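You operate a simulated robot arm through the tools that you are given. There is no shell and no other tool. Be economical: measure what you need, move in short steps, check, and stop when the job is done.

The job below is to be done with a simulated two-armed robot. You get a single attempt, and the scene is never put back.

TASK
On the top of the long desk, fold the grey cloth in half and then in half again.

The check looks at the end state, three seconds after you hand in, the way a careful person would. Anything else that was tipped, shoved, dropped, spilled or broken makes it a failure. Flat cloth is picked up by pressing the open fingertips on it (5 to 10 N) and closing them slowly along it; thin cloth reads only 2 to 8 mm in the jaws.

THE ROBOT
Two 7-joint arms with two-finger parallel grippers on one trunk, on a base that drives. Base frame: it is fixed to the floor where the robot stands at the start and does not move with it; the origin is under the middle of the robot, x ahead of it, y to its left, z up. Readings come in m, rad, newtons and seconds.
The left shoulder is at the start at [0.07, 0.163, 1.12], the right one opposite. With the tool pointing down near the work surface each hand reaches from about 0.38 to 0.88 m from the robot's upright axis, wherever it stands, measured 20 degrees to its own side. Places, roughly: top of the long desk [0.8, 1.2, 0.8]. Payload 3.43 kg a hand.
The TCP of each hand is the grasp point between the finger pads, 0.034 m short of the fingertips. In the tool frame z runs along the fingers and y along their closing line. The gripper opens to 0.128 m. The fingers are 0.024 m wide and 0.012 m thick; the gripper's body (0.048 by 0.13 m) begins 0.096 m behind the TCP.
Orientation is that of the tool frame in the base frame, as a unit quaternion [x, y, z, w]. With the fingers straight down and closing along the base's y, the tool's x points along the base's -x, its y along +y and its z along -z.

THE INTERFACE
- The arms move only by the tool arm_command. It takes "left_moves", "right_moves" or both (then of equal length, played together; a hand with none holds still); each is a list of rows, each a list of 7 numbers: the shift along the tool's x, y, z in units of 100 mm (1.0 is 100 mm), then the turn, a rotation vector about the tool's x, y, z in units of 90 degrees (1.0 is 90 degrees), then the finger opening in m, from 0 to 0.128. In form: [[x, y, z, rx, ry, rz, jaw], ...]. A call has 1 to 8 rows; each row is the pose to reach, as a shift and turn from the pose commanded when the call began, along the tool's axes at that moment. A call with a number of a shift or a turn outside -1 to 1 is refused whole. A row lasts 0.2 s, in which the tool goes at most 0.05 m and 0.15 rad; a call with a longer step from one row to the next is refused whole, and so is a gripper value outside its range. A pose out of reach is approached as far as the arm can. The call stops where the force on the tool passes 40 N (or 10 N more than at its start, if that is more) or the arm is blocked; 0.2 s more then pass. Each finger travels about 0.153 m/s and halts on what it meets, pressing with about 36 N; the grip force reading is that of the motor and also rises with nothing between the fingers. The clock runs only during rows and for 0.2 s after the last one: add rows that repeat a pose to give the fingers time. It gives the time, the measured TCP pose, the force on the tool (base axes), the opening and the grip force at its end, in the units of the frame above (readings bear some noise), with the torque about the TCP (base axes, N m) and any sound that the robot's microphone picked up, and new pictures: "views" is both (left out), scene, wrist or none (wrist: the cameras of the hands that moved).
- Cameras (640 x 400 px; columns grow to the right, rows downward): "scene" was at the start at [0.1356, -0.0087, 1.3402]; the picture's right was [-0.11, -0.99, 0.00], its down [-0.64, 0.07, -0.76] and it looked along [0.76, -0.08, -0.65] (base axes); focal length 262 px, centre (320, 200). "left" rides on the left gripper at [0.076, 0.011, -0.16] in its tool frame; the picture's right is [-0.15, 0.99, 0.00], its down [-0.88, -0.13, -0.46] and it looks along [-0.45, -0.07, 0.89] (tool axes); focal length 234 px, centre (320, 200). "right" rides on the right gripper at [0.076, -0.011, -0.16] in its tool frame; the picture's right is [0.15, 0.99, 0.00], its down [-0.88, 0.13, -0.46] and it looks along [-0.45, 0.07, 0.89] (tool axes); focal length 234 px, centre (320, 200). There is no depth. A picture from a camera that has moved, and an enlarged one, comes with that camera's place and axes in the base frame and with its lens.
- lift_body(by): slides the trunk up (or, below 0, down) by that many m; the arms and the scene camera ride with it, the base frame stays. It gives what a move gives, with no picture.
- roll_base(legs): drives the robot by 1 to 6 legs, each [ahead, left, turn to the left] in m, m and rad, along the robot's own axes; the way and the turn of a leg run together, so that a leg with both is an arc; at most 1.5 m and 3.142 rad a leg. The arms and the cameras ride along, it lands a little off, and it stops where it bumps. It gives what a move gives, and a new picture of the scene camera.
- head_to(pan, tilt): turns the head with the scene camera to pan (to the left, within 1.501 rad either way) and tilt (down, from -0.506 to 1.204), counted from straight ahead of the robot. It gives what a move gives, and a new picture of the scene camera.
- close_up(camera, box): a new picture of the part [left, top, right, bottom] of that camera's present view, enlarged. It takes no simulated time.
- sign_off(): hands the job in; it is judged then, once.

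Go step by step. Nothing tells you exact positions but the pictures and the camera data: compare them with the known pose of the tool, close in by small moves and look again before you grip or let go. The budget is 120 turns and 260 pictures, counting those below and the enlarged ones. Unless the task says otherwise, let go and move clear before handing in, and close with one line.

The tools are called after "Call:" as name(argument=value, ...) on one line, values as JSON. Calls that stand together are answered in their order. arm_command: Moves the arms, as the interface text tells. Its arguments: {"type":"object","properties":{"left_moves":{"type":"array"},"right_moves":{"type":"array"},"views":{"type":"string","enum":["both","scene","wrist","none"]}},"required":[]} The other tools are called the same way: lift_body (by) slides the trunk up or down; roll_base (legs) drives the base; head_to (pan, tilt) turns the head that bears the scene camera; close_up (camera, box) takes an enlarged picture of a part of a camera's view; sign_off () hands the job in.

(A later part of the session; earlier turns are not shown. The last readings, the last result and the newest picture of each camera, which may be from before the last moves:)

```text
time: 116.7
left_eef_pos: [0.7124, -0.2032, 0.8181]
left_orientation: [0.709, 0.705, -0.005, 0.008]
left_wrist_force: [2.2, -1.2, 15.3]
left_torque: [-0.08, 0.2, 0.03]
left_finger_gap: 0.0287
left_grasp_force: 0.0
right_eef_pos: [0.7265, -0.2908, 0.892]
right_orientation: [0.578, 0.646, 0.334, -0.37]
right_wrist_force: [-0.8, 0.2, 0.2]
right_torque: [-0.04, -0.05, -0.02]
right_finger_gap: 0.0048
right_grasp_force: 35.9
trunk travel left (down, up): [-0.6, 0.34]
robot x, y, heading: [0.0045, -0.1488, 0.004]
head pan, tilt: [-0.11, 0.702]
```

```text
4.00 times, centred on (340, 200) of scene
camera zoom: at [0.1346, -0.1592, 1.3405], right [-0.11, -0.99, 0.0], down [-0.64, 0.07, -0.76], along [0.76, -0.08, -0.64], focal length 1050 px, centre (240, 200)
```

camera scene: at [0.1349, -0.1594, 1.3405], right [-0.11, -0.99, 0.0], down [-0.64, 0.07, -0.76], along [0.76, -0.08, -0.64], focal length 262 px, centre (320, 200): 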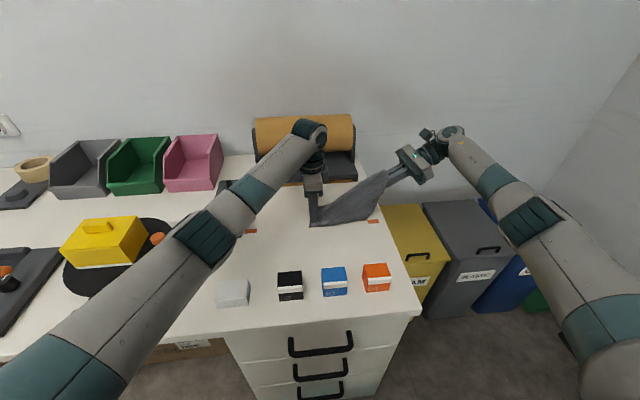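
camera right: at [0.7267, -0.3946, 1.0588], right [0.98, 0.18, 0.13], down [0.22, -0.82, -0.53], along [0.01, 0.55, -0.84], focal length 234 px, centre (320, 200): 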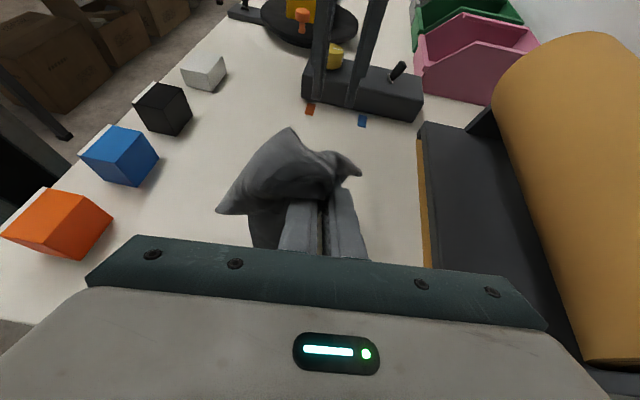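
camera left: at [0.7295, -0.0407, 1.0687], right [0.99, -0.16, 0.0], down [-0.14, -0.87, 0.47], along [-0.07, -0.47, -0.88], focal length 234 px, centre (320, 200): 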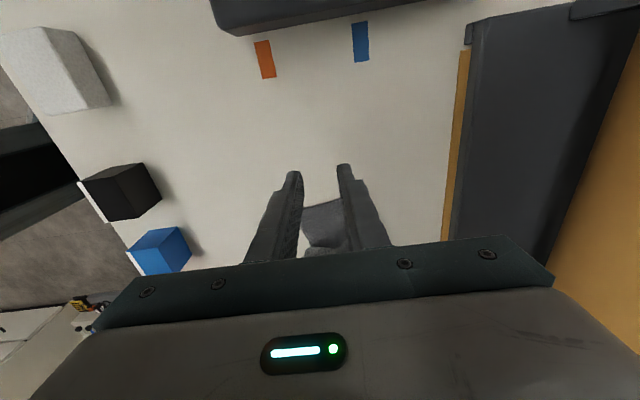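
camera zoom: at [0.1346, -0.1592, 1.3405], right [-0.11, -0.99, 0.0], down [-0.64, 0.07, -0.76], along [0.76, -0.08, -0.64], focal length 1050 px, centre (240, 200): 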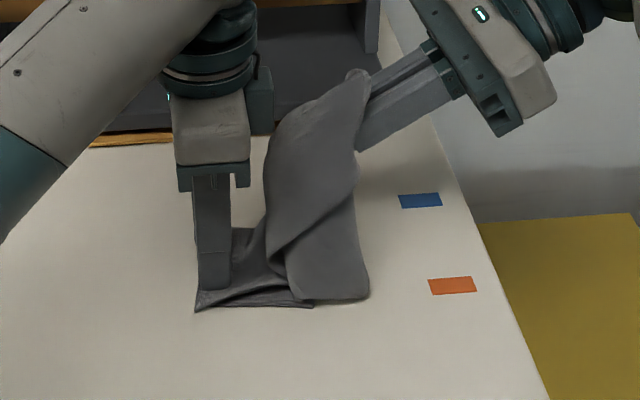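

Call:
arm_command(right_moves=[[-0.07, 0, 0.2, 0, 0, 0, 0.0], [-0.14, 0, 0.4, 0, 0, 0, 0.0], [-0.28, 0, 0.55, 0, 0, 0, 0.0], [-0.43, 0, 0.67, 0, 0, 0, 0.0], [-0.43, 0, 0.67, 0, 0, 0, 0.005], [-0.43, 0, 0.67, 0, 0, 0, 0.015], [-0.43, 0, 0.67, 0, 0, 0, 0.03], [-0.43, 0, 0.67, 0, 0, 0, 0.04]], views="both")

Call:
close_up(camera="scene", box=[260, 150, 420, 250])

```text
time: 118.5
left_eef_pos: [0.7132, -0.203, 0.818]
left_orientation: [0.71, 0.704, -0.006, 0.008]
left_wrist_force: [2.9, 0.2, 16.2]
left_torque: [-0.11, 0.2, 0.12]
left_finger_gap: 0.0288
left_grasp_force: 0.0
right_eef_pos: [0.7222, -0.2549, 0.8208]
right_orientation: [0.579, 0.645, 0.334, -0.371]
right_wrist_force: [-1.5, -1.8, -0.1]
right_torque: [-0.02, 0.0, 0.03]
right_finger_gap: 0.0394
right_grasp_force: 0.1
trunk travel left (down, up): [-0.6, 0.34]
robot x, y, heading: [0.003, -0.1495, 0.003]
head pan, tilt: [-0.11, 0.702]
camera scene: at [0.1345, -0.1595, 1.3404], right [-0.11, -0.99, 0.0], down [-0.64, 0.07, -0.76], along [0.76, -0.08, -0.64], focal length 262 px, centre (320, 200)
camera right: at [0.7213, -0.3555, 0.9655], right [0.98, 0.18, 0.13], down [0.22, -0.82, -0.53], along [0.01, 0.55, -0.84], focal length 234 px, centre (320, 200)
```

scene: 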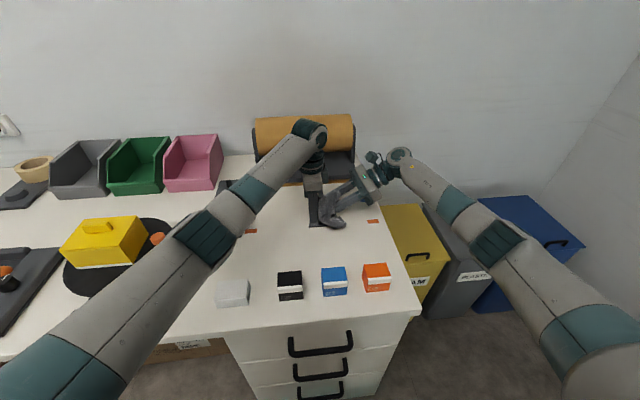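
right: 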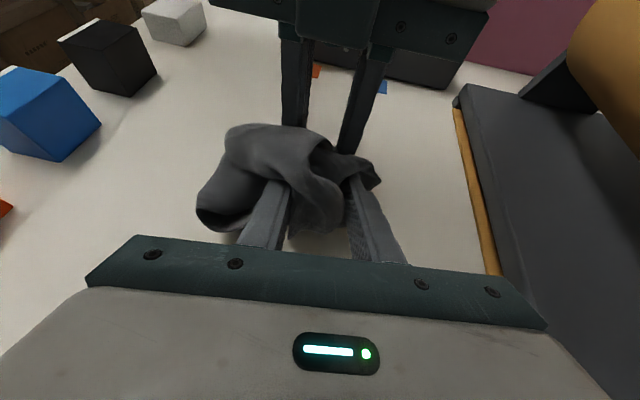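

```text
4.00 times, centred on (340, 200) of scene
camera zoom: at [0.1345, -0.1595, 1.3404], right [-0.11, -0.99, 0.0], down [-0.64, 0.07, -0.76], along [0.76, -0.08, -0.64], focal length 1050 px, centre (240, 200)
```

zoom: 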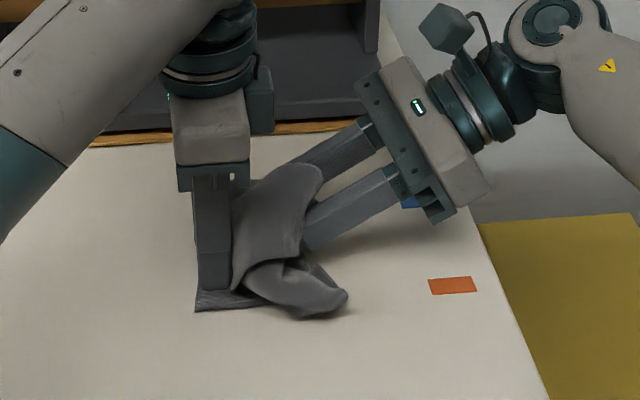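

Released. I'll withdraw both hands and see how it settles.

Call:
arm_command(left_moves=[[0, 0, 0, 0, 0, 0, 0.03], [0, 0, 0, 0, 0, 0, 0.03], [0, 0, -0.4, 0, 0, 0, 0.03], [0.2, 0, -0.8, 0, 0, 0, 0.03], [0.6, 0, -0.9, 0, 0, 0, 0.03]], right_moves=[[0, 0, -0.3, 0, 0, 0, 0.05], [0.1, 0, -0.6, 0, 0, 0, 0.05], [0.3, 0, -0.9, 0, 0, 0, 0.05], [0.5, 0, -1.0, 0, -0.09, 0, 0.05], [0.5, 0, -1.0, 0, -0.18, 0, 0.05]], views="both")

Call:
close_up(camera="scene", box=[280, 170, 400, 245])

Call:
close_up(camera="right", box=[200, 60, 440, 240])

```text
time: 119.7
left_eef_pos: [0.7131, -0.1396, 0.9037]
left_orientation: [0.71, 0.704, -0.006, 0.007]
left_wrist_force: [0.8, 0.3, 0.0]
left_torque: [0.01, -0.03, 0.01]
left_finger_gap: 0.0299
left_grasp_force: 0.1
right_eef_pos: [0.7295, -0.314, 0.9124]
right_orientation: [0.621, 0.691, 0.247, -0.275]
right_wrist_force: [0.4, 0.1, -0.9]
right_torque: [-0.02, 0.0, 0.02]
right_finger_gap: 0.05
right_grasp_force: 0.0
trunk travel left (down, up): [-0.6, 0.34]
robot x, y, heading: [0.0018, -0.1473, -0.002]
head pan, tilt: [-0.11, 0.702]
camera scene: at [0.1365, -0.1569, 1.3401], right [-0.11, -0.99, 0.0], down [-0.64, 0.07, -0.76], along [0.76, -0.08, -0.65], focal length 262 px, centre (320, 200)
camera right: at [0.7244, -0.3702, 1.0806], right [0.97, 0.21, 0.1], down [0.23, -0.93, -0.27], along [0.04, 0.29, -0.96], focal length 234 px, centre (320, 200)
camera left: at [0.7257, -0.0605, 1.0633], right [0.99, -0.16, 0.0], down [-0.14, -0.87, 0.47], along [-0.07, -0.47, -0.88], focal length 234 px, centre (320, 200)
```

scene: 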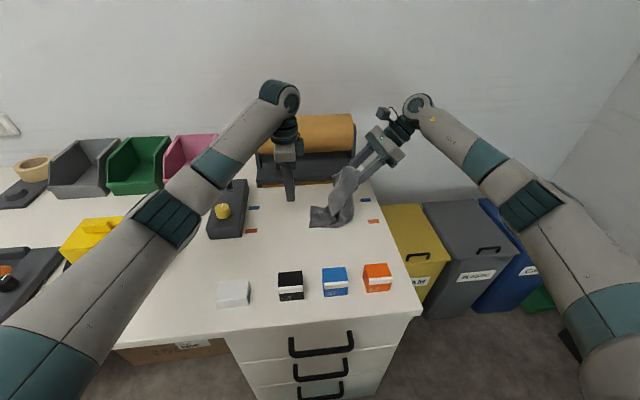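
right: 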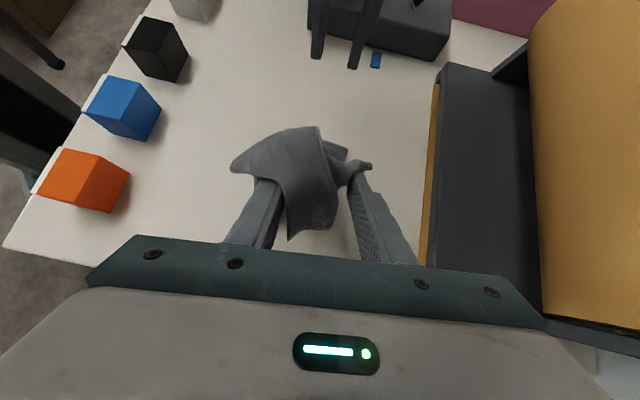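
left: 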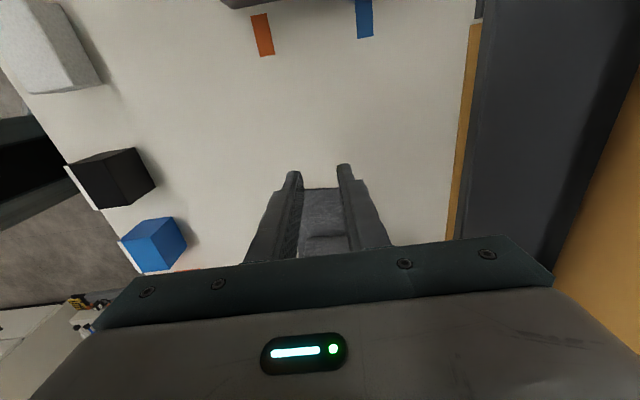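

```text
5.33 times, centred on (340, 208) of scene
camera zoom: at [0.1365, -0.1569, 1.3401], right [-0.11, -0.99, 0.0], down [-0.64, 0.07, -0.76], along [0.76, -0.08, -0.65], focal length 1399 px, centre (213, 160)
```

zoom: 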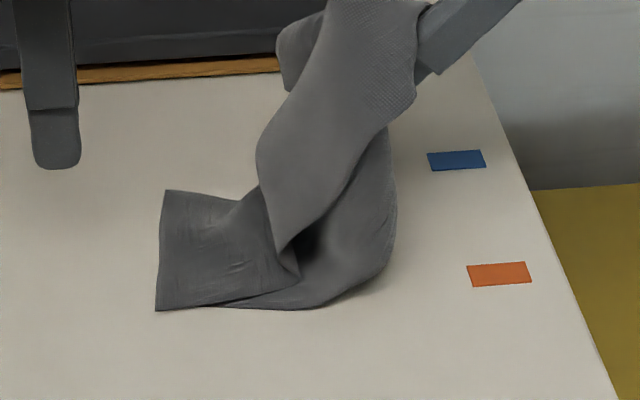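

```text
2.22 times, centred on (320, 150) of right
camera zoom: at [0.7244, -0.3702, 1.0806], right [0.97, 0.21, 0.1], down [0.23, -0.93, -0.27], along [0.04, 0.29, -0.96], focal length 520 px, centre (320, 311)
```

zoom: 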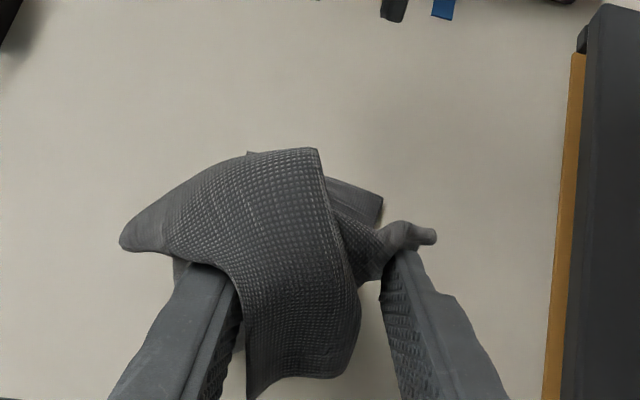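

The page draped over the right fingers and doubled back. I'll pin the left end again and use the right hand, still under the page, to carry it back to the right so I can regrip with a better hand angle.

Call:
arm_command(left_moves=[[-0.3, 0, 0.2, 0, 0, 0, 0.03], [-0.65, 0, 0.45, 0, 0, 0, 0.03], [-0.65, 0, 0.8, 0, 0, 0, 0.03], [-0.65, 0, 0.865, 0, 0, 0, 0.03], [-0.65, 0, 0.87, 0, 0, 0, 0.03], [-0.65, 0, 0.87, 0, 0, 0, 0.03]], right_moves=[[0, 0, 0, 0, 0, 0, 0.05], [0, 0, 0, 0, 0, 0, 0.05], [-0.25, 0, -0.12, 0, 0, 0, 0.05], [-0.5, 0, -0.23, 0, 0, 0, 0.05], [-0.75, 0, -0.35, 0, 0, 0, 0.05], [-0.99, 0, -0.46, 0, 0, 0, 0.05]], views="both")

Call:
close_up(camera="scene", box=[280, 160, 420, 250])

```text
time: 121.1
left_eef_pos: [0.7114, -0.2062, 0.8189]
left_orientation: [0.71, 0.704, -0.006, 0.006]
left_wrist_force: [-0.5, 0.1, 0.1]
left_torque: [-0.05, -0.02, -0.01]
left_finger_gap: 0.03
left_grasp_force: 0.0
right_eef_pos: [0.7408, -0.4205, 0.8791]
right_orientation: [0.62, 0.69, 0.25, -0.276]
right_wrist_force: [0.8, 0.3, -0.6]
right_torque: [-0.04, 0.01, 0.03]
right_finger_gap: 0.0502
right_grasp_force: 0.1
trunk travel left (down, up): [-0.6, 0.34]
robot x, y, heading: [0.0014, -0.1525, -0.006]
head pan, tilt: [-0.11, 0.702]
camera scene: at [0.1361, -0.1598, 1.3402], right [-0.11, -0.99, 0.0], down [-0.64, 0.07, -0.76], along [0.76, -0.08, -0.65], focal length 262 px, centre (320, 200)
camera right: at [0.7351, -0.4755, 1.0459], right [0.97, 0.21, 0.1], down [0.23, -0.93, -0.28], along [0.04, 0.29, -0.96], focal length 234 px, centre (320, 200)
camera left: at [0.7244, -0.1295, 0.978], right [0.99, -0.16, 0.0], down [-0.14, -0.87, 0.47], along [-0.07, -0.47, -0.88], focal length 234 px, centre (320, 200)
```

scene: 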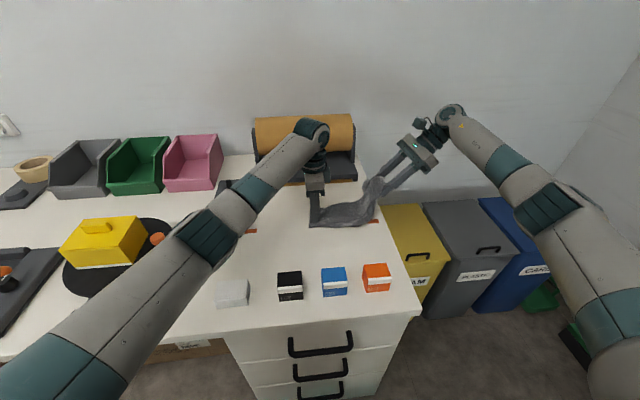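
right: 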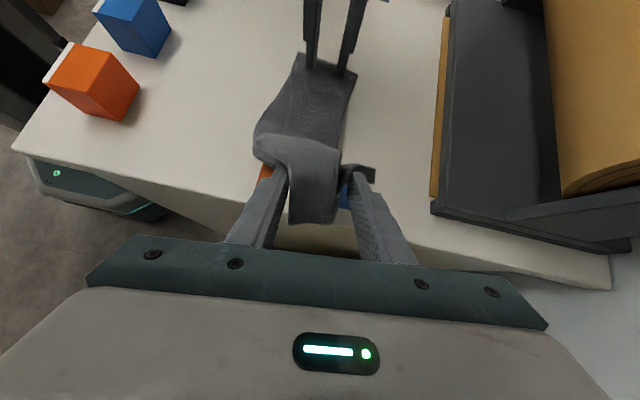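
left: 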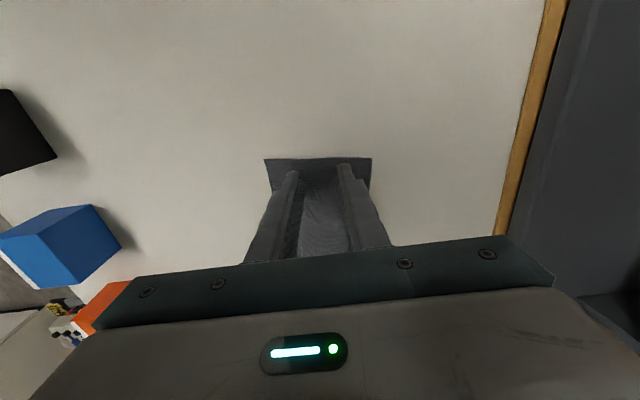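

```text
4.44 times, centred on (350, 205) of scene
camera zoom: at [0.1361, -0.1598, 1.3402], right [-0.11, -0.99, 0.0], down [-0.64, 0.07, -0.76], along [0.76, -0.08, -0.65], focal length 1166 px, centre (187, 178)
```

zoom: 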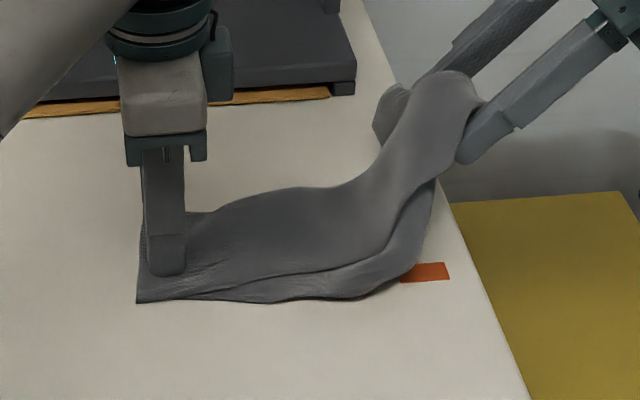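

I'll change tactic and repeat what gave the clean first fold: hold the end, lift the strip upright, lay it leftward past its stationary edge, and bring the end back on top. First I clamp the end that hangs between the right fingers.

Call:
arm_command(left_moves=[[0, 0, 0, 0, 0, 0, 0.03], [0, 0, 0, 0, 0, 0, 0.03], [0, 0, 0, 0, 0, 0, 0.03], [0, 0, 0, 0, 0, 0, 0.03], [0, 0, -0.4, 0, 0, 0, 0.03], [0.3, 0, -0.8, 0, 0, 0, 0.03], [0.7, 0, -0.95, 0, 0, 0, 0.03], [1.0, 0.2, -0.95, 0, 0, 0, 0.03]], right_moves=[[0, 0, 0, 0, 0, 0, 0.035], [0, 0, 0, 0, 0, 0, 0.02], [0, 0, 0, 0, 0, 0, 0.005], [0, 0, 0, 0, 0, 0, 0.0], [0, 0, 0, 0, 0, 0, 0.0], [0.1, 0, -0.1, 0, -0.09, 0, 0.0], [0.3, 0, -0.25, 0, -0.18, 0, 0.0], [0.55, 0, -0.4, 0, -0.27, 0, 0.0]], views="both")

Call:
close_up(camera="scene", box=[280, 140, 420, 240])

```text
time: 122.9
left_eef_pos: [0.7335, -0.1049, 0.9126]
left_orientation: [0.71, 0.704, -0.006, 0.008]
left_wrist_force: [0.2, 0.1, -0.5]
left_torque: [-0.02, 0.01, 0.02]
left_finger_gap: 0.03
left_grasp_force: 0.1
right_eef_pos: [0.7404, -0.4059, 0.9474]
right_orientation: [0.659, 0.733, 0.112, -0.124]
right_wrist_force: [0.1, 0.8, -1.3]
right_torque: [-0.04, 0.0, 0.01]
right_finger_gap: 0.0038
right_grasp_force: 35.5
trunk travel left (down, up): [-0.6, 0.34]
robot x, y, heading: [0.0026, -0.1482, 0.002]
head pan, tilt: [-0.11, 0.702]
camera scene: at [0.1361, -0.1579, 1.3402], right [-0.11, -0.99, 0.0], down [-0.64, 0.07, -0.76], along [0.76, -0.08, -0.65], focal length 262 px, centre (320, 200)
camera right: at [0.7255, -0.3877, 1.1212], right [0.97, 0.24, 0.05], down [0.23, -0.96, 0.14], along [0.08, -0.13, -0.99], focal length 234 px, centre (320, 200)
camera left: at [0.7458, -0.0255, 1.0717], right [0.99, -0.16, 0.0], down [-0.14, -0.87, 0.47], along [-0.07, -0.47, -0.88], focal length 234 px, centre (320, 200)
```

scene: 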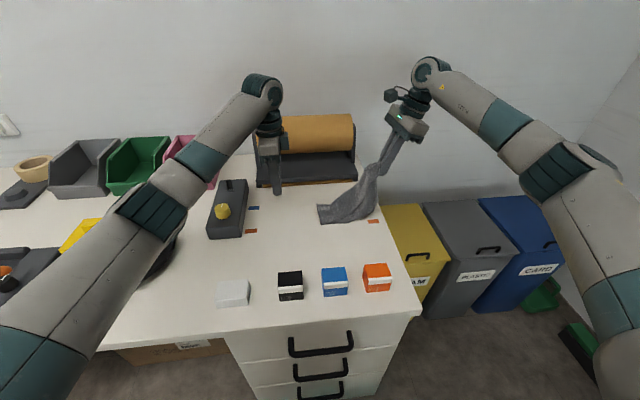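
right: 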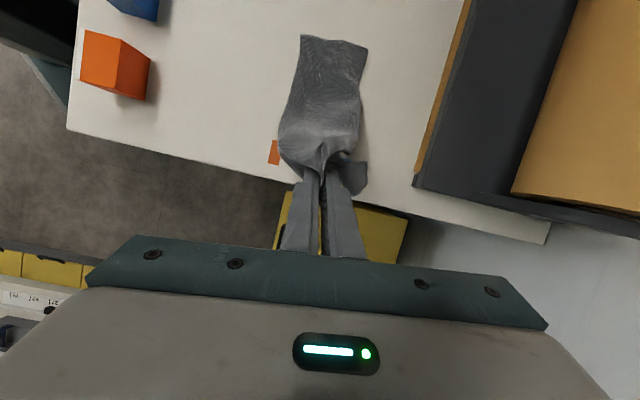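
left: 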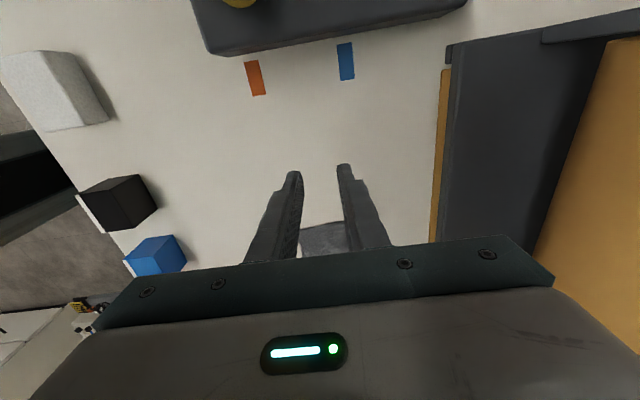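

```text
4.00 times, centred on (350, 190) of scene
camera zoom: at [0.1361, -0.1579, 1.3402], right [-0.11, -0.99, 0.0], down [-0.64, 0.07, -0.76], along [0.76, -0.08, -0.65], focal length 1050 px, centre (200, 240)
```

zoom: 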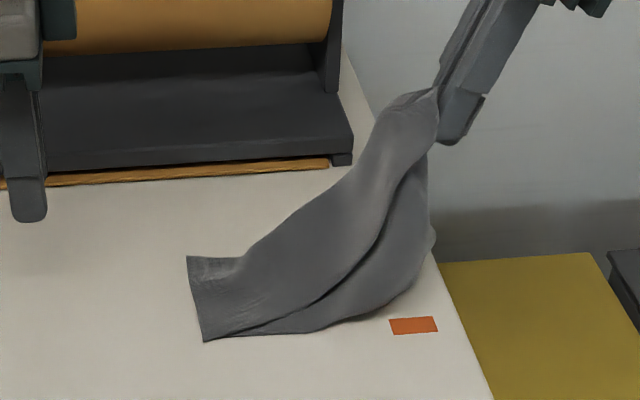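

The end is held well, with the strip leaving to the left. I'll raise it upright above its stationary edge (y ≈ −0.217) and move the left arm clear.

Call:
arm_command(left_moves=[[0.25, -0.25, -0.1, 0, 0, 0, 0.03], [0.5, -0.5, -0.2, 0, 0, 0, 0.03], [0.75, -0.75, -0.3, 0, 0, 0, 0.03], [1.0, -1.0, -0.3, 0, 0, 0, 0.03]], right_moves=[[0.22, 0, -0.15, 0, -0.09, 0, 0.0], [0.45, 0, -0.3, 0, -0.18, 0, 0.0], [0.7, 0, -0.4, 0, -0.21, 0, 0.0], [0.95, 0, -0.4, 0, -0.21, 0, 0.0]], views="none")

Call:
arm_command(right_moves=[[0.2, 0, -0.2, 0, 0, 0, 0.0], [0.45, 0, -0.4, 0, 0, 0, 0.0], [0.75, 0, -0.5, 0, 0, 0, 0.0], [0.95, 0, -0.55, 0, 0, 0, 0.0]], views="scene")

Call:
close_up(camera="scene", box=[260, 110, 420, 240])

```text
time: 123.9
left_eef_pos: [0.6341, -0.0017, 0.94]
left_orientation: [0.71, 0.704, -0.006, 0.008]
left_wrist_force: [0.0, 0.4, -0.4]
left_torque: [-0.03, 0.01, -0.03]
left_finger_gap: 0.0299
left_grasp_force: 0.0
right_eef_pos: [0.7305, -0.3296, 1.0157]
right_orientation: [0.669, 0.744, 0.002, -0.002]
right_wrist_force: [-0.1, -0.2, -0.7]
right_torque: [-0.02, -0.01, 0.02]
right_finger_gap: 0.0037
right_grasp_force: 36.4
trunk travel left (down, up): [-0.6, 0.34]
robot x, y, heading: [0.0043, -0.1544, 0.002]
head pan, tilt: [-0.11, 0.702]
```

```text
time: 124.9
left_eef_pos: [0.6355, -0.003, 0.9392]
left_orientation: [0.71, 0.704, -0.006, 0.007]
left_wrist_force: [-0.4, 0.1, 0.8]
left_torque: [0.0, 0.01, -0.03]
left_finger_gap: 0.0298
left_grasp_force: 0.0
right_eef_pos: [0.7206, -0.2358, 1.0711]
right_orientation: [0.668, 0.744, 0.002, -0.003]
right_wrist_force: [-0.8, 0.8, -0.6]
right_torque: [0.0, -0.03, 0.07]
right_finger_gap: 0.0038
right_grasp_force: 36.5
trunk travel left (down, up): [-0.6, 0.34]
robot x, y, heading: [-0.0028, -0.153, -0.004]
head pan, tilt: [-0.11, 0.702]
camera scene: at [0.1359, -0.1584, 1.3403], right [-0.11, -0.99, 0.0], down [-0.64, 0.07, -0.76], along [0.76, -0.08, -0.65], focal length 262 px, centre (320, 200)
```

scene: 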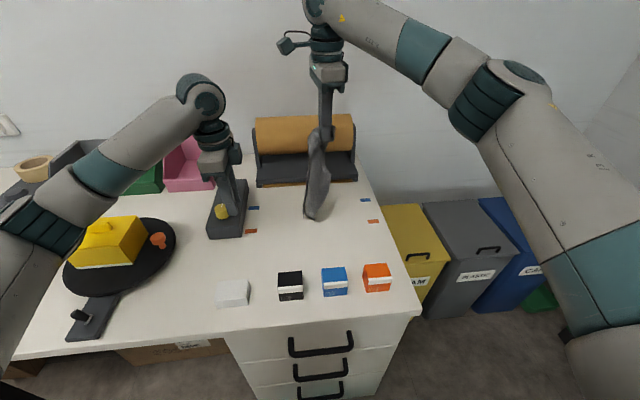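

```text
3.08 times, centred on (340, 175) of scene
camera zoom: at [0.1359, -0.1584, 1.3403], right [-0.11, -0.99, 0.0], down [-0.64, 0.07, -0.76], along [0.76, -0.08, -0.65], focal length 807 px, centre (258, 277)
```

zoom: 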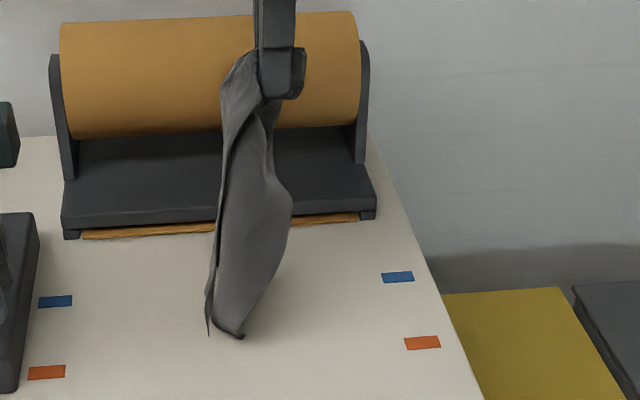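

The strip hangs upright. I'll lift it slightly, shift it right to gain room, set its lower edge down near y ≈ −0.25, then lean it to the left.

Call:
arm_command(right_moves=[[0, 0, -0.35, 0, 0, 0, 0.0], [-0.35, 0, -0.35, 0, 0, 0, 0.0], [-0.6, 0, -0.35, 0, 0, 0, 0.0], [-0.6, 0, -0.05, 0, 0, 0, 0.0], [-0.2, 0, -0.05, 0, 0, 0, 0.0], [0.2, 0, 0.05, 0, 0, 0, 0.0], [0.6, 0, 0.15, 0, 0, 0, 0.0], [0.95, 0, 0.4, 0, 0, 0, 0.0]], views="scene")

Call:
close_up(camera="scene", box=[240, 110, 400, 240])

```text
time: 126.7
left_eef_pos: [0.6361, -0.0026, 0.9395]
left_orientation: [0.71, 0.704, -0.007, 0.007]
left_wrist_force: [0.2, 0.5, 0.2]
left_torque: [-0.02, 0.02, 0.01]
left_finger_gap: 0.0299
left_grasp_force: 0.1
right_eef_pos: [0.7121, -0.1396, 1.0321]
right_orientation: [0.668, 0.744, 0.003, -0.003]
right_wrist_force: [-0.1, 0.0, 0.4]
right_torque: [-0.04, 0.0, 0.0]
right_finger_gap: 0.0036
right_grasp_force: 36.1
trunk travel left (down, up): [-0.6, 0.34]
robot x, y, heading: [0.0022, -0.1485, -0.003]
head pan, tilt: [-0.11, 0.702]
camera scene: at [0.1368, -0.1579, 1.3402], right [-0.11, -0.99, 0.0], down [-0.64, 0.07, -0.76], along [0.76, -0.08, -0.65], focal length 262 px, centre (320, 200)
```

scene: 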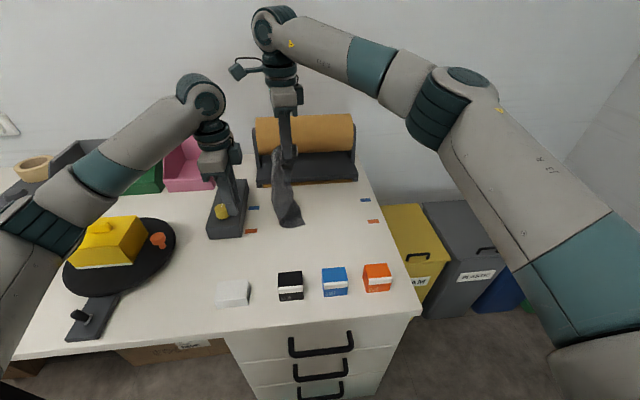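

```text
3.08 times, centred on (320, 175) of scene
camera zoom: at [0.1368, -0.1579, 1.3402], right [-0.11, -0.99, 0.0], down [-0.64, 0.07, -0.76], along [0.76, -0.08, -0.65], focal length 807 px, centre (320, 277)
```

zoom: 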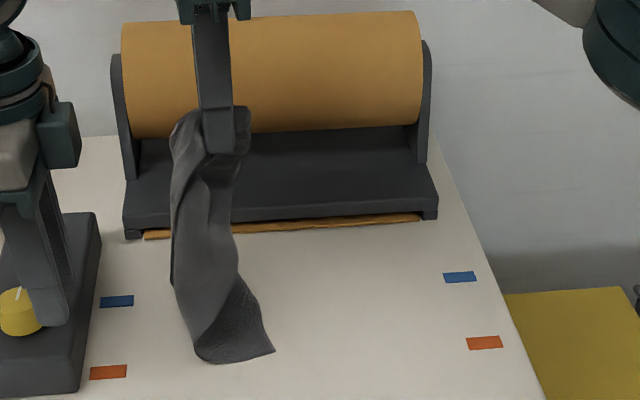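

The strip leans left as wanted, but its edge drags along. I'll lift, shift 10 cm right, then lower more steeply so it folds down with less dragging.

Call:
arm_command(right_moves=[[0, 0, -0.45, 0, 0, 0, 0.0], [-0.45, 0, -0.45, 0, 0, 0, 0.0], [-0.9, 0, -0.45, 0, 0, 0, 0.0], [-1.0, 0, -0.15, 0, 0, 0, 0.0], [-0.85, 0, 0.25, 0, 0, 0, 0.0], [-0.6, 0, 0.55, 0, 0, 0, 0.0], [-0.4, 0, 0.8, 0, 0, 0, 0.0], [-0.3, 0, 1.0, 0, 0, 0, 0.0]], views="scene")

Call:
close_up(camera="scene", box=[260, 130, 420, 240])

```text
time: 128.5
left_eef_pos: [0.6355, -0.004, 0.9388]
left_orientation: [0.71, 0.704, -0.007, 0.007]
left_wrist_force: [0.3, 0.4, 0.4]
left_torque: [0.01, -0.02, 0.02]
left_finger_gap: 0.0302
left_grasp_force: 0.1
right_eef_pos: [0.7139, -0.1699, 0.9316]
right_orientation: [0.669, 0.743, 0.003, -0.002]
right_wrist_force: [-0.5, -0.7, -0.4]
right_torque: [0.0, 0.04, -0.02]
right_finger_gap: 0.004
right_grasp_force: 35.8
trunk travel left (down, up): [-0.6, 0.34]
robot x, y, heading: [-0.0004, -0.1505, 0.002]
head pan, tilt: [-0.11, 0.702]
camera scene: at [0.1364, -0.159, 1.3402], right [-0.11, -0.99, 0.0], down [-0.64, 0.07, -0.76], along [0.76, -0.08, -0.65], focal length 262 px, centre (320, 200)
```

scene: 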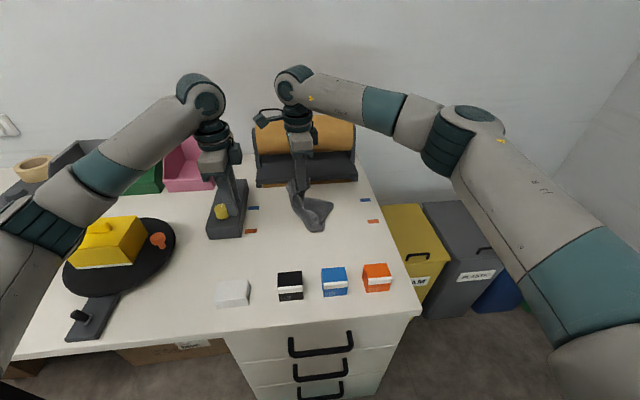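

```text
3.64 times, centred on (340, 185) of scene
camera zoom: at [0.1364, -0.159, 1.3402], right [-0.11, -0.99, 0.0], down [-0.64, 0.07, -0.76], along [0.76, -0.08, -0.65], focal length 954 px, centre (247, 254)
```

zoom: 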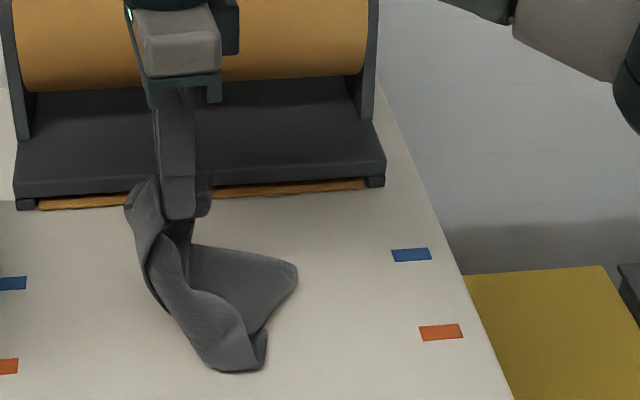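

Excellent: the strip lies leftward from its edge (y ≈ −0.25) and rises to the hand. I'll complete the fold by going a bit left, then down and back right over the edge.

Call:
arm_command(right_moves=[[0.3, 0, 0.1, 0, 0, 0, 0.0], [0.45, 0, 0.35, 0, 0, 0, 0.0], [0.25, 0, 0.6, 0, 0, 0, 0.0], [-0.05, 0, 0.8, 0, 0, 0, 0.0], [-0.4, 0, 0.95, 0, 0, 0, 0.0], [-0.45, 0, 1.0, 0, 0, 0, 0.0]], views="scene")

Call:
close_up(camera="scene", box=[260, 150, 400, 240])

Call:
close_up(camera="right", box=[200, 40, 440, 240])

```text
time: 129.9
left_eef_pos: [0.6349, -0.0033, 0.9399]
left_orientation: [0.71, 0.705, -0.006, 0.007]
left_wrist_force: [-0.2, -0.2, -0.9]
left_torque: [-0.01, 0.02, 0.02]
left_finger_gap: 0.0298
left_grasp_force: 0.0
right_eef_pos: [0.7178, -0.2148, 0.8307]
right_orientation: [0.668, 0.744, 0.003, -0.003]
right_wrist_force: [-0.4, -0.1, 1.4]
right_torque: [-0.02, 0.04, 0.03]
right_finger_gap: 0.0039
right_grasp_force: 35.7
trunk travel left (down, up): [-0.6, 0.34]
robot x, y, heading: [0.0007, -0.1507, 0.002]
head pan, tilt: [-0.11, 0.702]
camera scene: at [0.1359, -0.1584, 1.3403], right [-0.11, -0.99, 0.0], down [-0.64, 0.07, -0.76], along [0.76, -0.08, -0.65], focal length 262 px, centre (320, 200)
```

scene: 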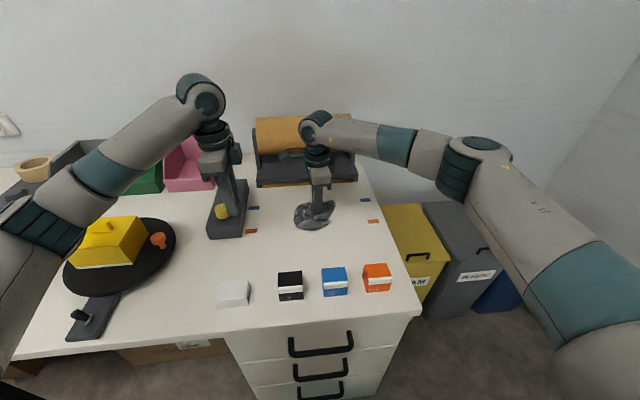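

```text
4.44 times, centred on (330, 195) of scene
camera zoom: at [0.1359, -0.1584, 1.3403], right [-0.11, -0.99, 0.0], down [-0.64, 0.07, -0.76], along [0.76, -0.08, -0.65], focal length 1166 px, centre (276, 222)
```

zoom: 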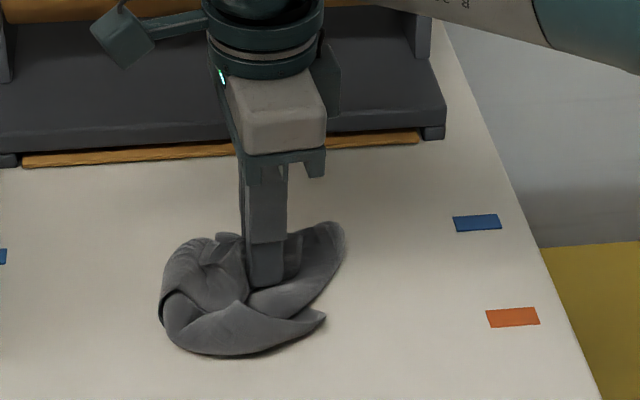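

```text
2.00 times, centred on (320, 140) of right
camera zoom: at [0.6996, -0.1416, 0.9904], right [0.97, 0.25, 0.0], down [0.22, -0.86, 0.45], along [0.12, -0.43, -0.89], focal length 468 px, centre (320, 320)
```

zoom: 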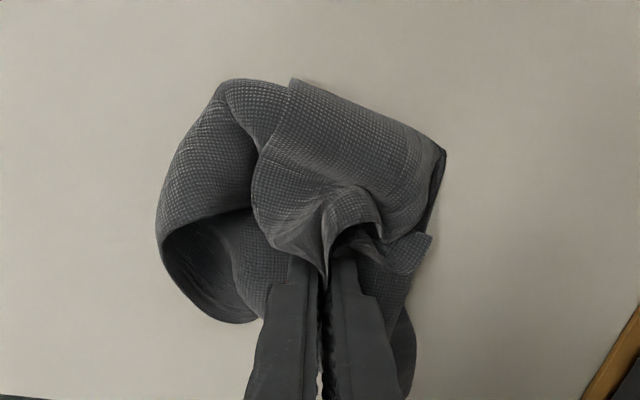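

It is now a compact packet, about 0.14 × 0.11 m. I'll release slowly and lift straight up.

Call:
arm_command(right_moves=[[0, 0, 0.08, 0, 0, 0, 0.004], [0, 0, 0.08, 0, 0, 0, 0.015], [0, 0, 0.08, 0, 0, 0, 0.03], [0, 0, 0.08, 0, 0, 0, 0.05], [0, 0, 0.0, 0, 0, 0, 0.05], [0, 0, -0.4, 0, 0, 0, 0.05], [0, 0, -0.8, 0, 0, 0, 0.05], [-0.3, 0, -1.0, 0, 0, 0, 0.05]], views="scene")

Call:
close_up(camera="scene", box=[270, 180, 370, 240])

Call:
close_up(camera="right", box=[200, 0, 440, 240])

```text
time: 131.7
left_eef_pos: [0.6335, -0.0057, 0.9398]
left_orientation: [0.71, 0.704, -0.005, 0.006]
left_wrist_force: [0.3, -0.3, -0.5]
left_torque: [-0.02, -0.03, -0.01]
left_finger_gap: 0.0302
left_grasp_force: 0.2
right_eef_pos: [0.7225, -0.2479, 0.9316]
right_orientation: [0.669, 0.743, 0.003, -0.002]
right_wrist_force: [0.2, -0.2, 1.0]
right_torque: [0.03, 0.0, -0.03]
right_finger_gap: 0.05
right_grasp_force: 0.0
trunk travel left (down, up): [-0.6, 0.34]
robot x, y, heading: [-0.0013, -0.1491, -0.002]
head pan, tilt: [-0.11, 0.702]
camera scene: at [0.1359, -0.1613, 1.3402], right [-0.11, -0.99, 0.0], down [-0.64, 0.07, -0.76], along [0.76, -0.08, -0.65], focal length 262 px, centre (320, 200)
```

scene: 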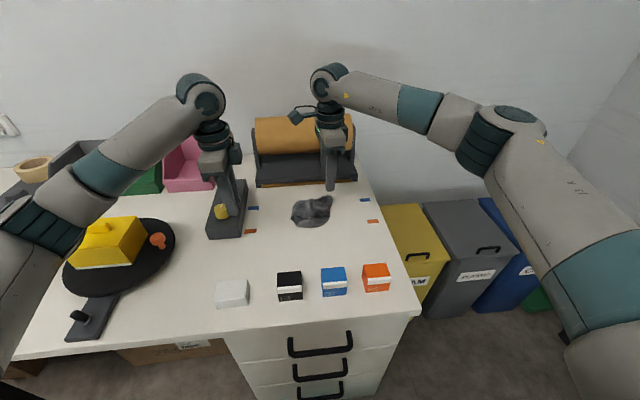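

```text
6.40 times, centred on (320, 210) of scene
camera zoom: at [0.1359, -0.1613, 1.3402], right [-0.11, -0.99, 0.0], down [-0.64, 0.07, -0.76], along [0.76, -0.08, -0.65], focal length 1679 px, centre (320, 136)
```

zoom: 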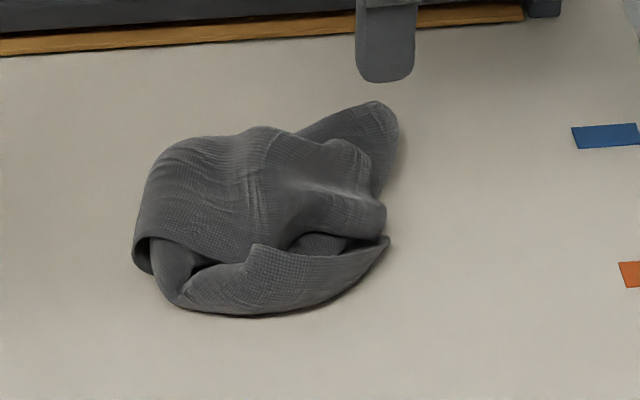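

```text
1.67 times, centred on (320, 120) of right
camera zoom: at [0.7028, -0.1742, 1.0906], right [0.97, 0.25, 0.0], down [0.22, -0.87, 0.45], along [0.11, -0.43, -0.89], focal length 390 px, centre (320, 333)
```

zoom: 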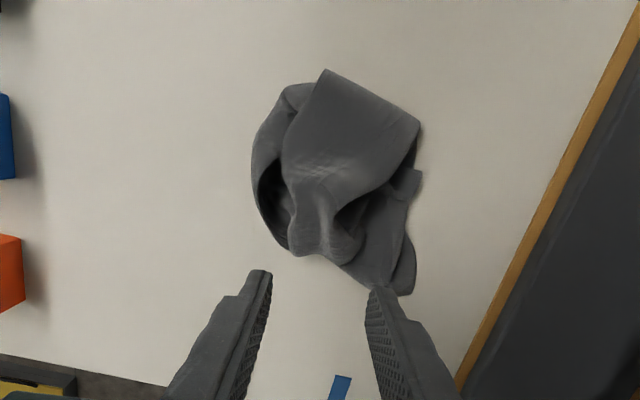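

The result is a folded packet, x ≈ 0.66–0.80 and y ≈ −0.135 to −0.267, with the top end bunched. I'll press on the bunch with closed fingers and open them to spread it flat.

Call:
arm_command(right_moves=[[0.1, -0.06, 0.1, 0, 0, 0, 0.01], [0.12, -0.06, 0.4, 0, 0, 0, 0.01], [0.12, -0.06, 0.75, 0, 0, 0, 0.01], [0.12, -0.06, 0.95, 0, 0, 0, 0.01], [0.12, -0.06, 1.0, 0, 0, 0, 0.01]], views="none")

Call:
arm_command(right_moves=[[0, 0, 0.05, 0, 0, 0, 0.01], [0, 0, 0.09, 0, 0, 0, 0.01], [0, 0, 0.11, 0, 0, 0, 0.02], [0, 0, 0.115, 0, 0, 0, 0.035], [0, 0, 0.12, 0, 0, 0, 0.05], [0, 0, 0.12, 0, 0, 0, 0.065], [0, 0, 0.12, 0, 0, 0, 0.08], [0, 0, 0.12, 0, 0, 0, 0.09]], views="scene")

Call:
close_up(camera="scene", box=[270, 180, 370, 240])

Call:
close_up(camera="right", box=[200, 0, 440, 240])

```text
time: 132.9
left_eef_pos: [0.6349, -0.0028, 0.9396]
left_orientation: [0.71, 0.704, -0.007, 0.007]
left_wrist_force: [-0.4, 0.7, -0.9]
left_torque: [0.01, 0.0, 0.0]
left_finger_gap: 0.03
left_grasp_force: 0.0
right_eef_pos: [0.7157, -0.2334, 0.8301]
right_orientation: [0.668, 0.744, 0.002, -0.002]
right_wrist_force: [-0.7, 0.2, 0.5]
right_torque: [-0.01, -0.03, -0.01]
right_finger_gap: 0.0101
right_grasp_force: 0.1
trunk travel left (down, up): [-0.6, 0.34]
robot x, y, heading: [-0.0004, -0.1494, 0.0]
head pan, tilt: [-0.11, 0.702]
```

```text
time: 134.7
left_eef_pos: [0.633, -0.0041, 0.9401]
left_orientation: [0.71, 0.704, -0.005, 0.008]
left_wrist_force: [-0.3, -1.3, 0.1]
left_torque: [0.02, 0.03, 0.02]
left_finger_gap: 0.03
left_grasp_force: 0.0
right_eef_pos: [0.7143, -0.2337, 0.821]
right_orientation: [0.668, 0.744, 0.004, -0.001]
right_wrist_force: [-1.3, 0.0, 14.6]
right_torque: [0.18, -0.68, 0.0]
right_finger_gap: 0.0886
right_grasp_force: 0.2
trunk travel left (down, up): [-0.6, 0.34]
robot x, y, heading: [0.0013, -0.1517, 0.002]
head pan, tilt: [-0.11, 0.702]
camera scene: at [0.134, -0.1591, 1.3405], right [-0.11, -0.99, 0.0], down [-0.64, 0.07, -0.76], along [0.76, -0.08, -0.64], focal length 262 px, centre (320, 200)
```

scene: 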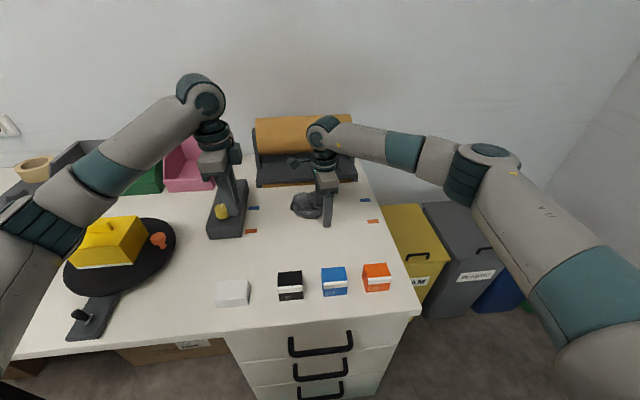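

```text
6.40 times, centred on (320, 210) of scene
camera zoom: at [0.134, -0.1591, 1.3405], right [-0.11, -0.99, 0.0], down [-0.64, 0.07, -0.76], along [0.76, -0.08, -0.64], focal length 1679 px, centre (320, 136)
```

zoom: 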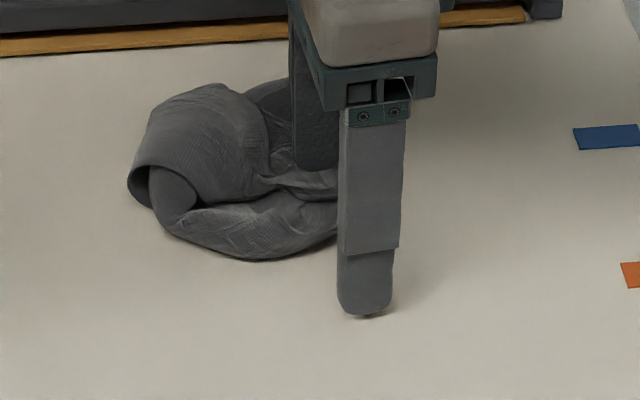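

```text
1.67 times, centred on (320, 120) of right
camera zoom: at [0.6942, -0.1602, 0.9796], right [0.97, 0.25, 0.0], down [0.22, -0.87, 0.45], along [0.12, -0.43, -0.89], focal length 390 px, centre (320, 333)
```

zoom: 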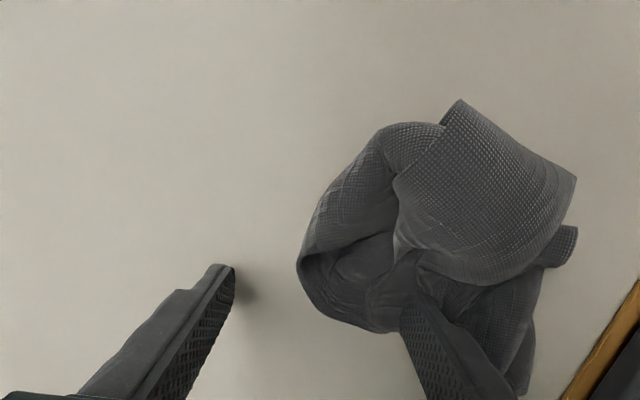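

The packet slid back a little. I'll use the left hand to hold the folded side and the right fingertip to pull the curled front rim out flat.

Call:
arm_command(left_moves=[[-0.25, 0.3, 0, 0, 0, 0, 0.03], [-0.5, 0.6, 0, 0, 0, 0, 0.03], [-0.75, 0.9, 0, 0, 0, 0, 0.03], [-1.0, 1.0, 0.1, 0, 0, 0, 0.03]], right_moves=[[0, 0, -0.4, 0, 0, 0, 0.08], [-0.1, 0, -0.6, 0, 0, 0, 0.04], [-0.1, 0, -0.6, 0, 0, 0, 0.0], [-0.1, 0, -0.6, 0, 0, 0, 0.0]], views="none")

Call:
close_up(camera="left", box=[200, 60, 440, 240])

Call:
close_up(camera="right", box=[240, 0, 480, 200])

```text
time: 135.7
left_eef_pos: [0.7343, -0.1049, 0.9327]
left_orientation: [0.71, 0.704, -0.005, 0.007]
left_wrist_force: [0.0, 0.2, 1.3]
left_torque: [0.02, -0.02, 0.0]
left_finger_gap: 0.0298
left_grasp_force: 0.1
right_eef_pos: [0.7155, -0.2442, 0.8794]
right_orientation: [0.668, 0.744, 0.003, -0.003]
right_wrist_force: [-1.3, 0.3, 0.1]
right_torque: [0.05, -0.03, -0.01]
right_finger_gap: 0.0002
right_grasp_force: 32.8
trunk travel left (down, up): [-0.6, 0.34]
robot x, y, heading: [0.0015, -0.152, 0.001]
head pan, tilt: [-0.11, 0.702]
```

```text
2.22 times, centred on (320, 150) of left
camera zoom: at [0.7458, -0.0276, 1.0917], right [0.99, -0.16, 0.0], down [-0.14, -0.87, 0.47], along [-0.07, -0.47, -0.88], focal length 520 px, centre (320, 311)
```

zoom: 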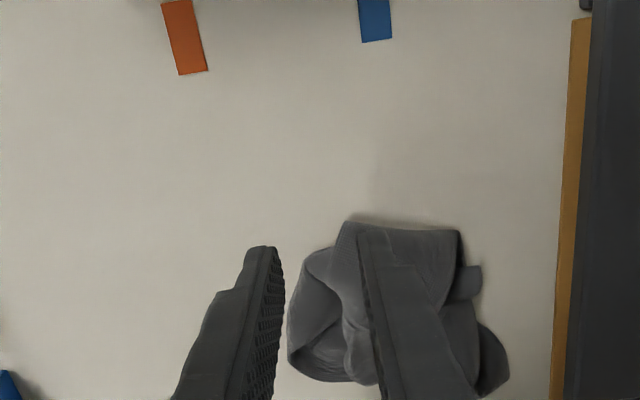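

```text
2.00 times, centred on (360, 100) of right
camera zoom: at [0.6964, -0.1709, 1.0378], right [0.97, 0.25, 0.0], down [0.22, -0.87, 0.45], along [0.11, -0.43, -0.89], focal length 468 px, centre (240, 400)
```

zoom: 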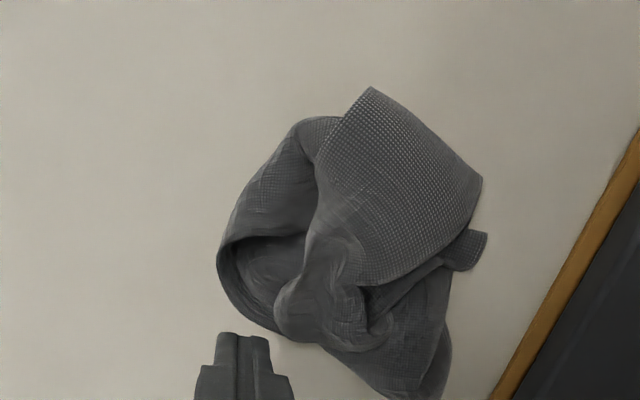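

I'll pin the folded side with the left hand (y ≈ −0.15) and lower the right fingertip inside the curled front rim.

Call:
arm_command(left_moves=[[-0.2, 0.2, 0.2, 0, 0, 0, 0.03], [-0.45, 0.41, 0.4, 0, 0, 0, 0.03], [-0.45, 0.41, 0.75, 0, 0, 0, 0.03], [-0.45, 0.41, 0.95, 0, 0, 0, 0.03], [-0.45, 0.41, 1.0, 0, 0, 0, 0.03]], right_moves=[[0.2, 0.08, 0, 0, 0, 0, 0.0], [0.22, 0.08, 0.2, 0, 0, 0, 0.0], [0.22, 0.08, 0.4, 0, 0, 0, 0.0], [0.22, 0.08, 0.55, 0, 0, 0, 0.0], [0.22, 0.08, 0.61, 0, 0, 0, 0.0]], views="scene")

Call:
close_up(camera="scene", box=[270, 180, 370, 240])

```text
time: 136.1
left_eef_pos: [0.753, -0.117, 0.9172]
left_orientation: [0.708, 0.706, -0.006, 0.003]
left_wrist_force: [-0.3, 1.8, -0.7]
left_torque: [-0.2, 0.01, -0.07]
left_finger_gap: 0.0299
left_grasp_force: 0.1
right_eef_pos: [0.7255, -0.2392, 0.8741]
right_orientation: [0.678, 0.735, -0.001, -0.001]
right_wrist_force: [0.8, -2.2, -0.1]
right_torque: [0.38, 0.02, 0.05]
right_finger_gap: 0.0
right_grasp_force: 32.9
trunk travel left (down, up): [-0.6, 0.34]
robot x, y, heading: [-0.0032, -0.1525, -0.001]
head pan, tilt: [-0.11, 0.702]
stopped in row 2 (left hand): the force on the tool passed its limit at 63 N (the readings are from after the stop); the commanded pose is now the measured one
camera scene: at [0.1376, -0.1605, 1.34], right [-0.11, -0.99, 0.0], down [-0.64, 0.07, -0.76], along [0.76, -0.08, -0.65], focal length 262 px, centre (320, 200)
```

scene: 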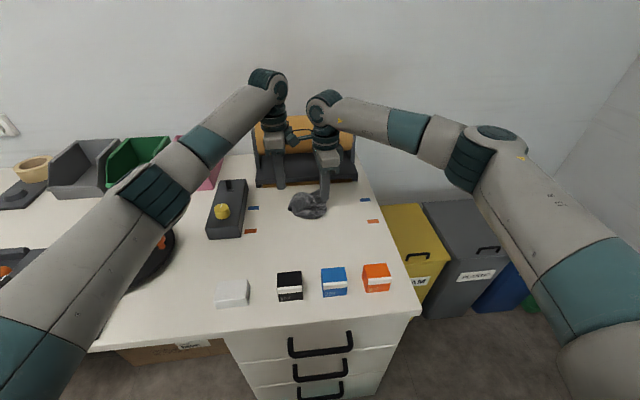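

```text
6.40 times, centred on (320, 210) of scene
camera zoom: at [0.1376, -0.1605, 1.34], right [-0.11, -0.99, 0.0], down [-0.64, 0.07, -0.76], along [0.76, -0.08, -0.65], focal length 1679 px, centre (320, 136)
```

zoom: 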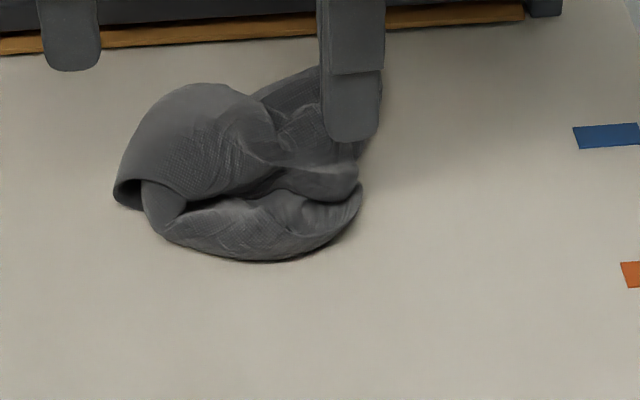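

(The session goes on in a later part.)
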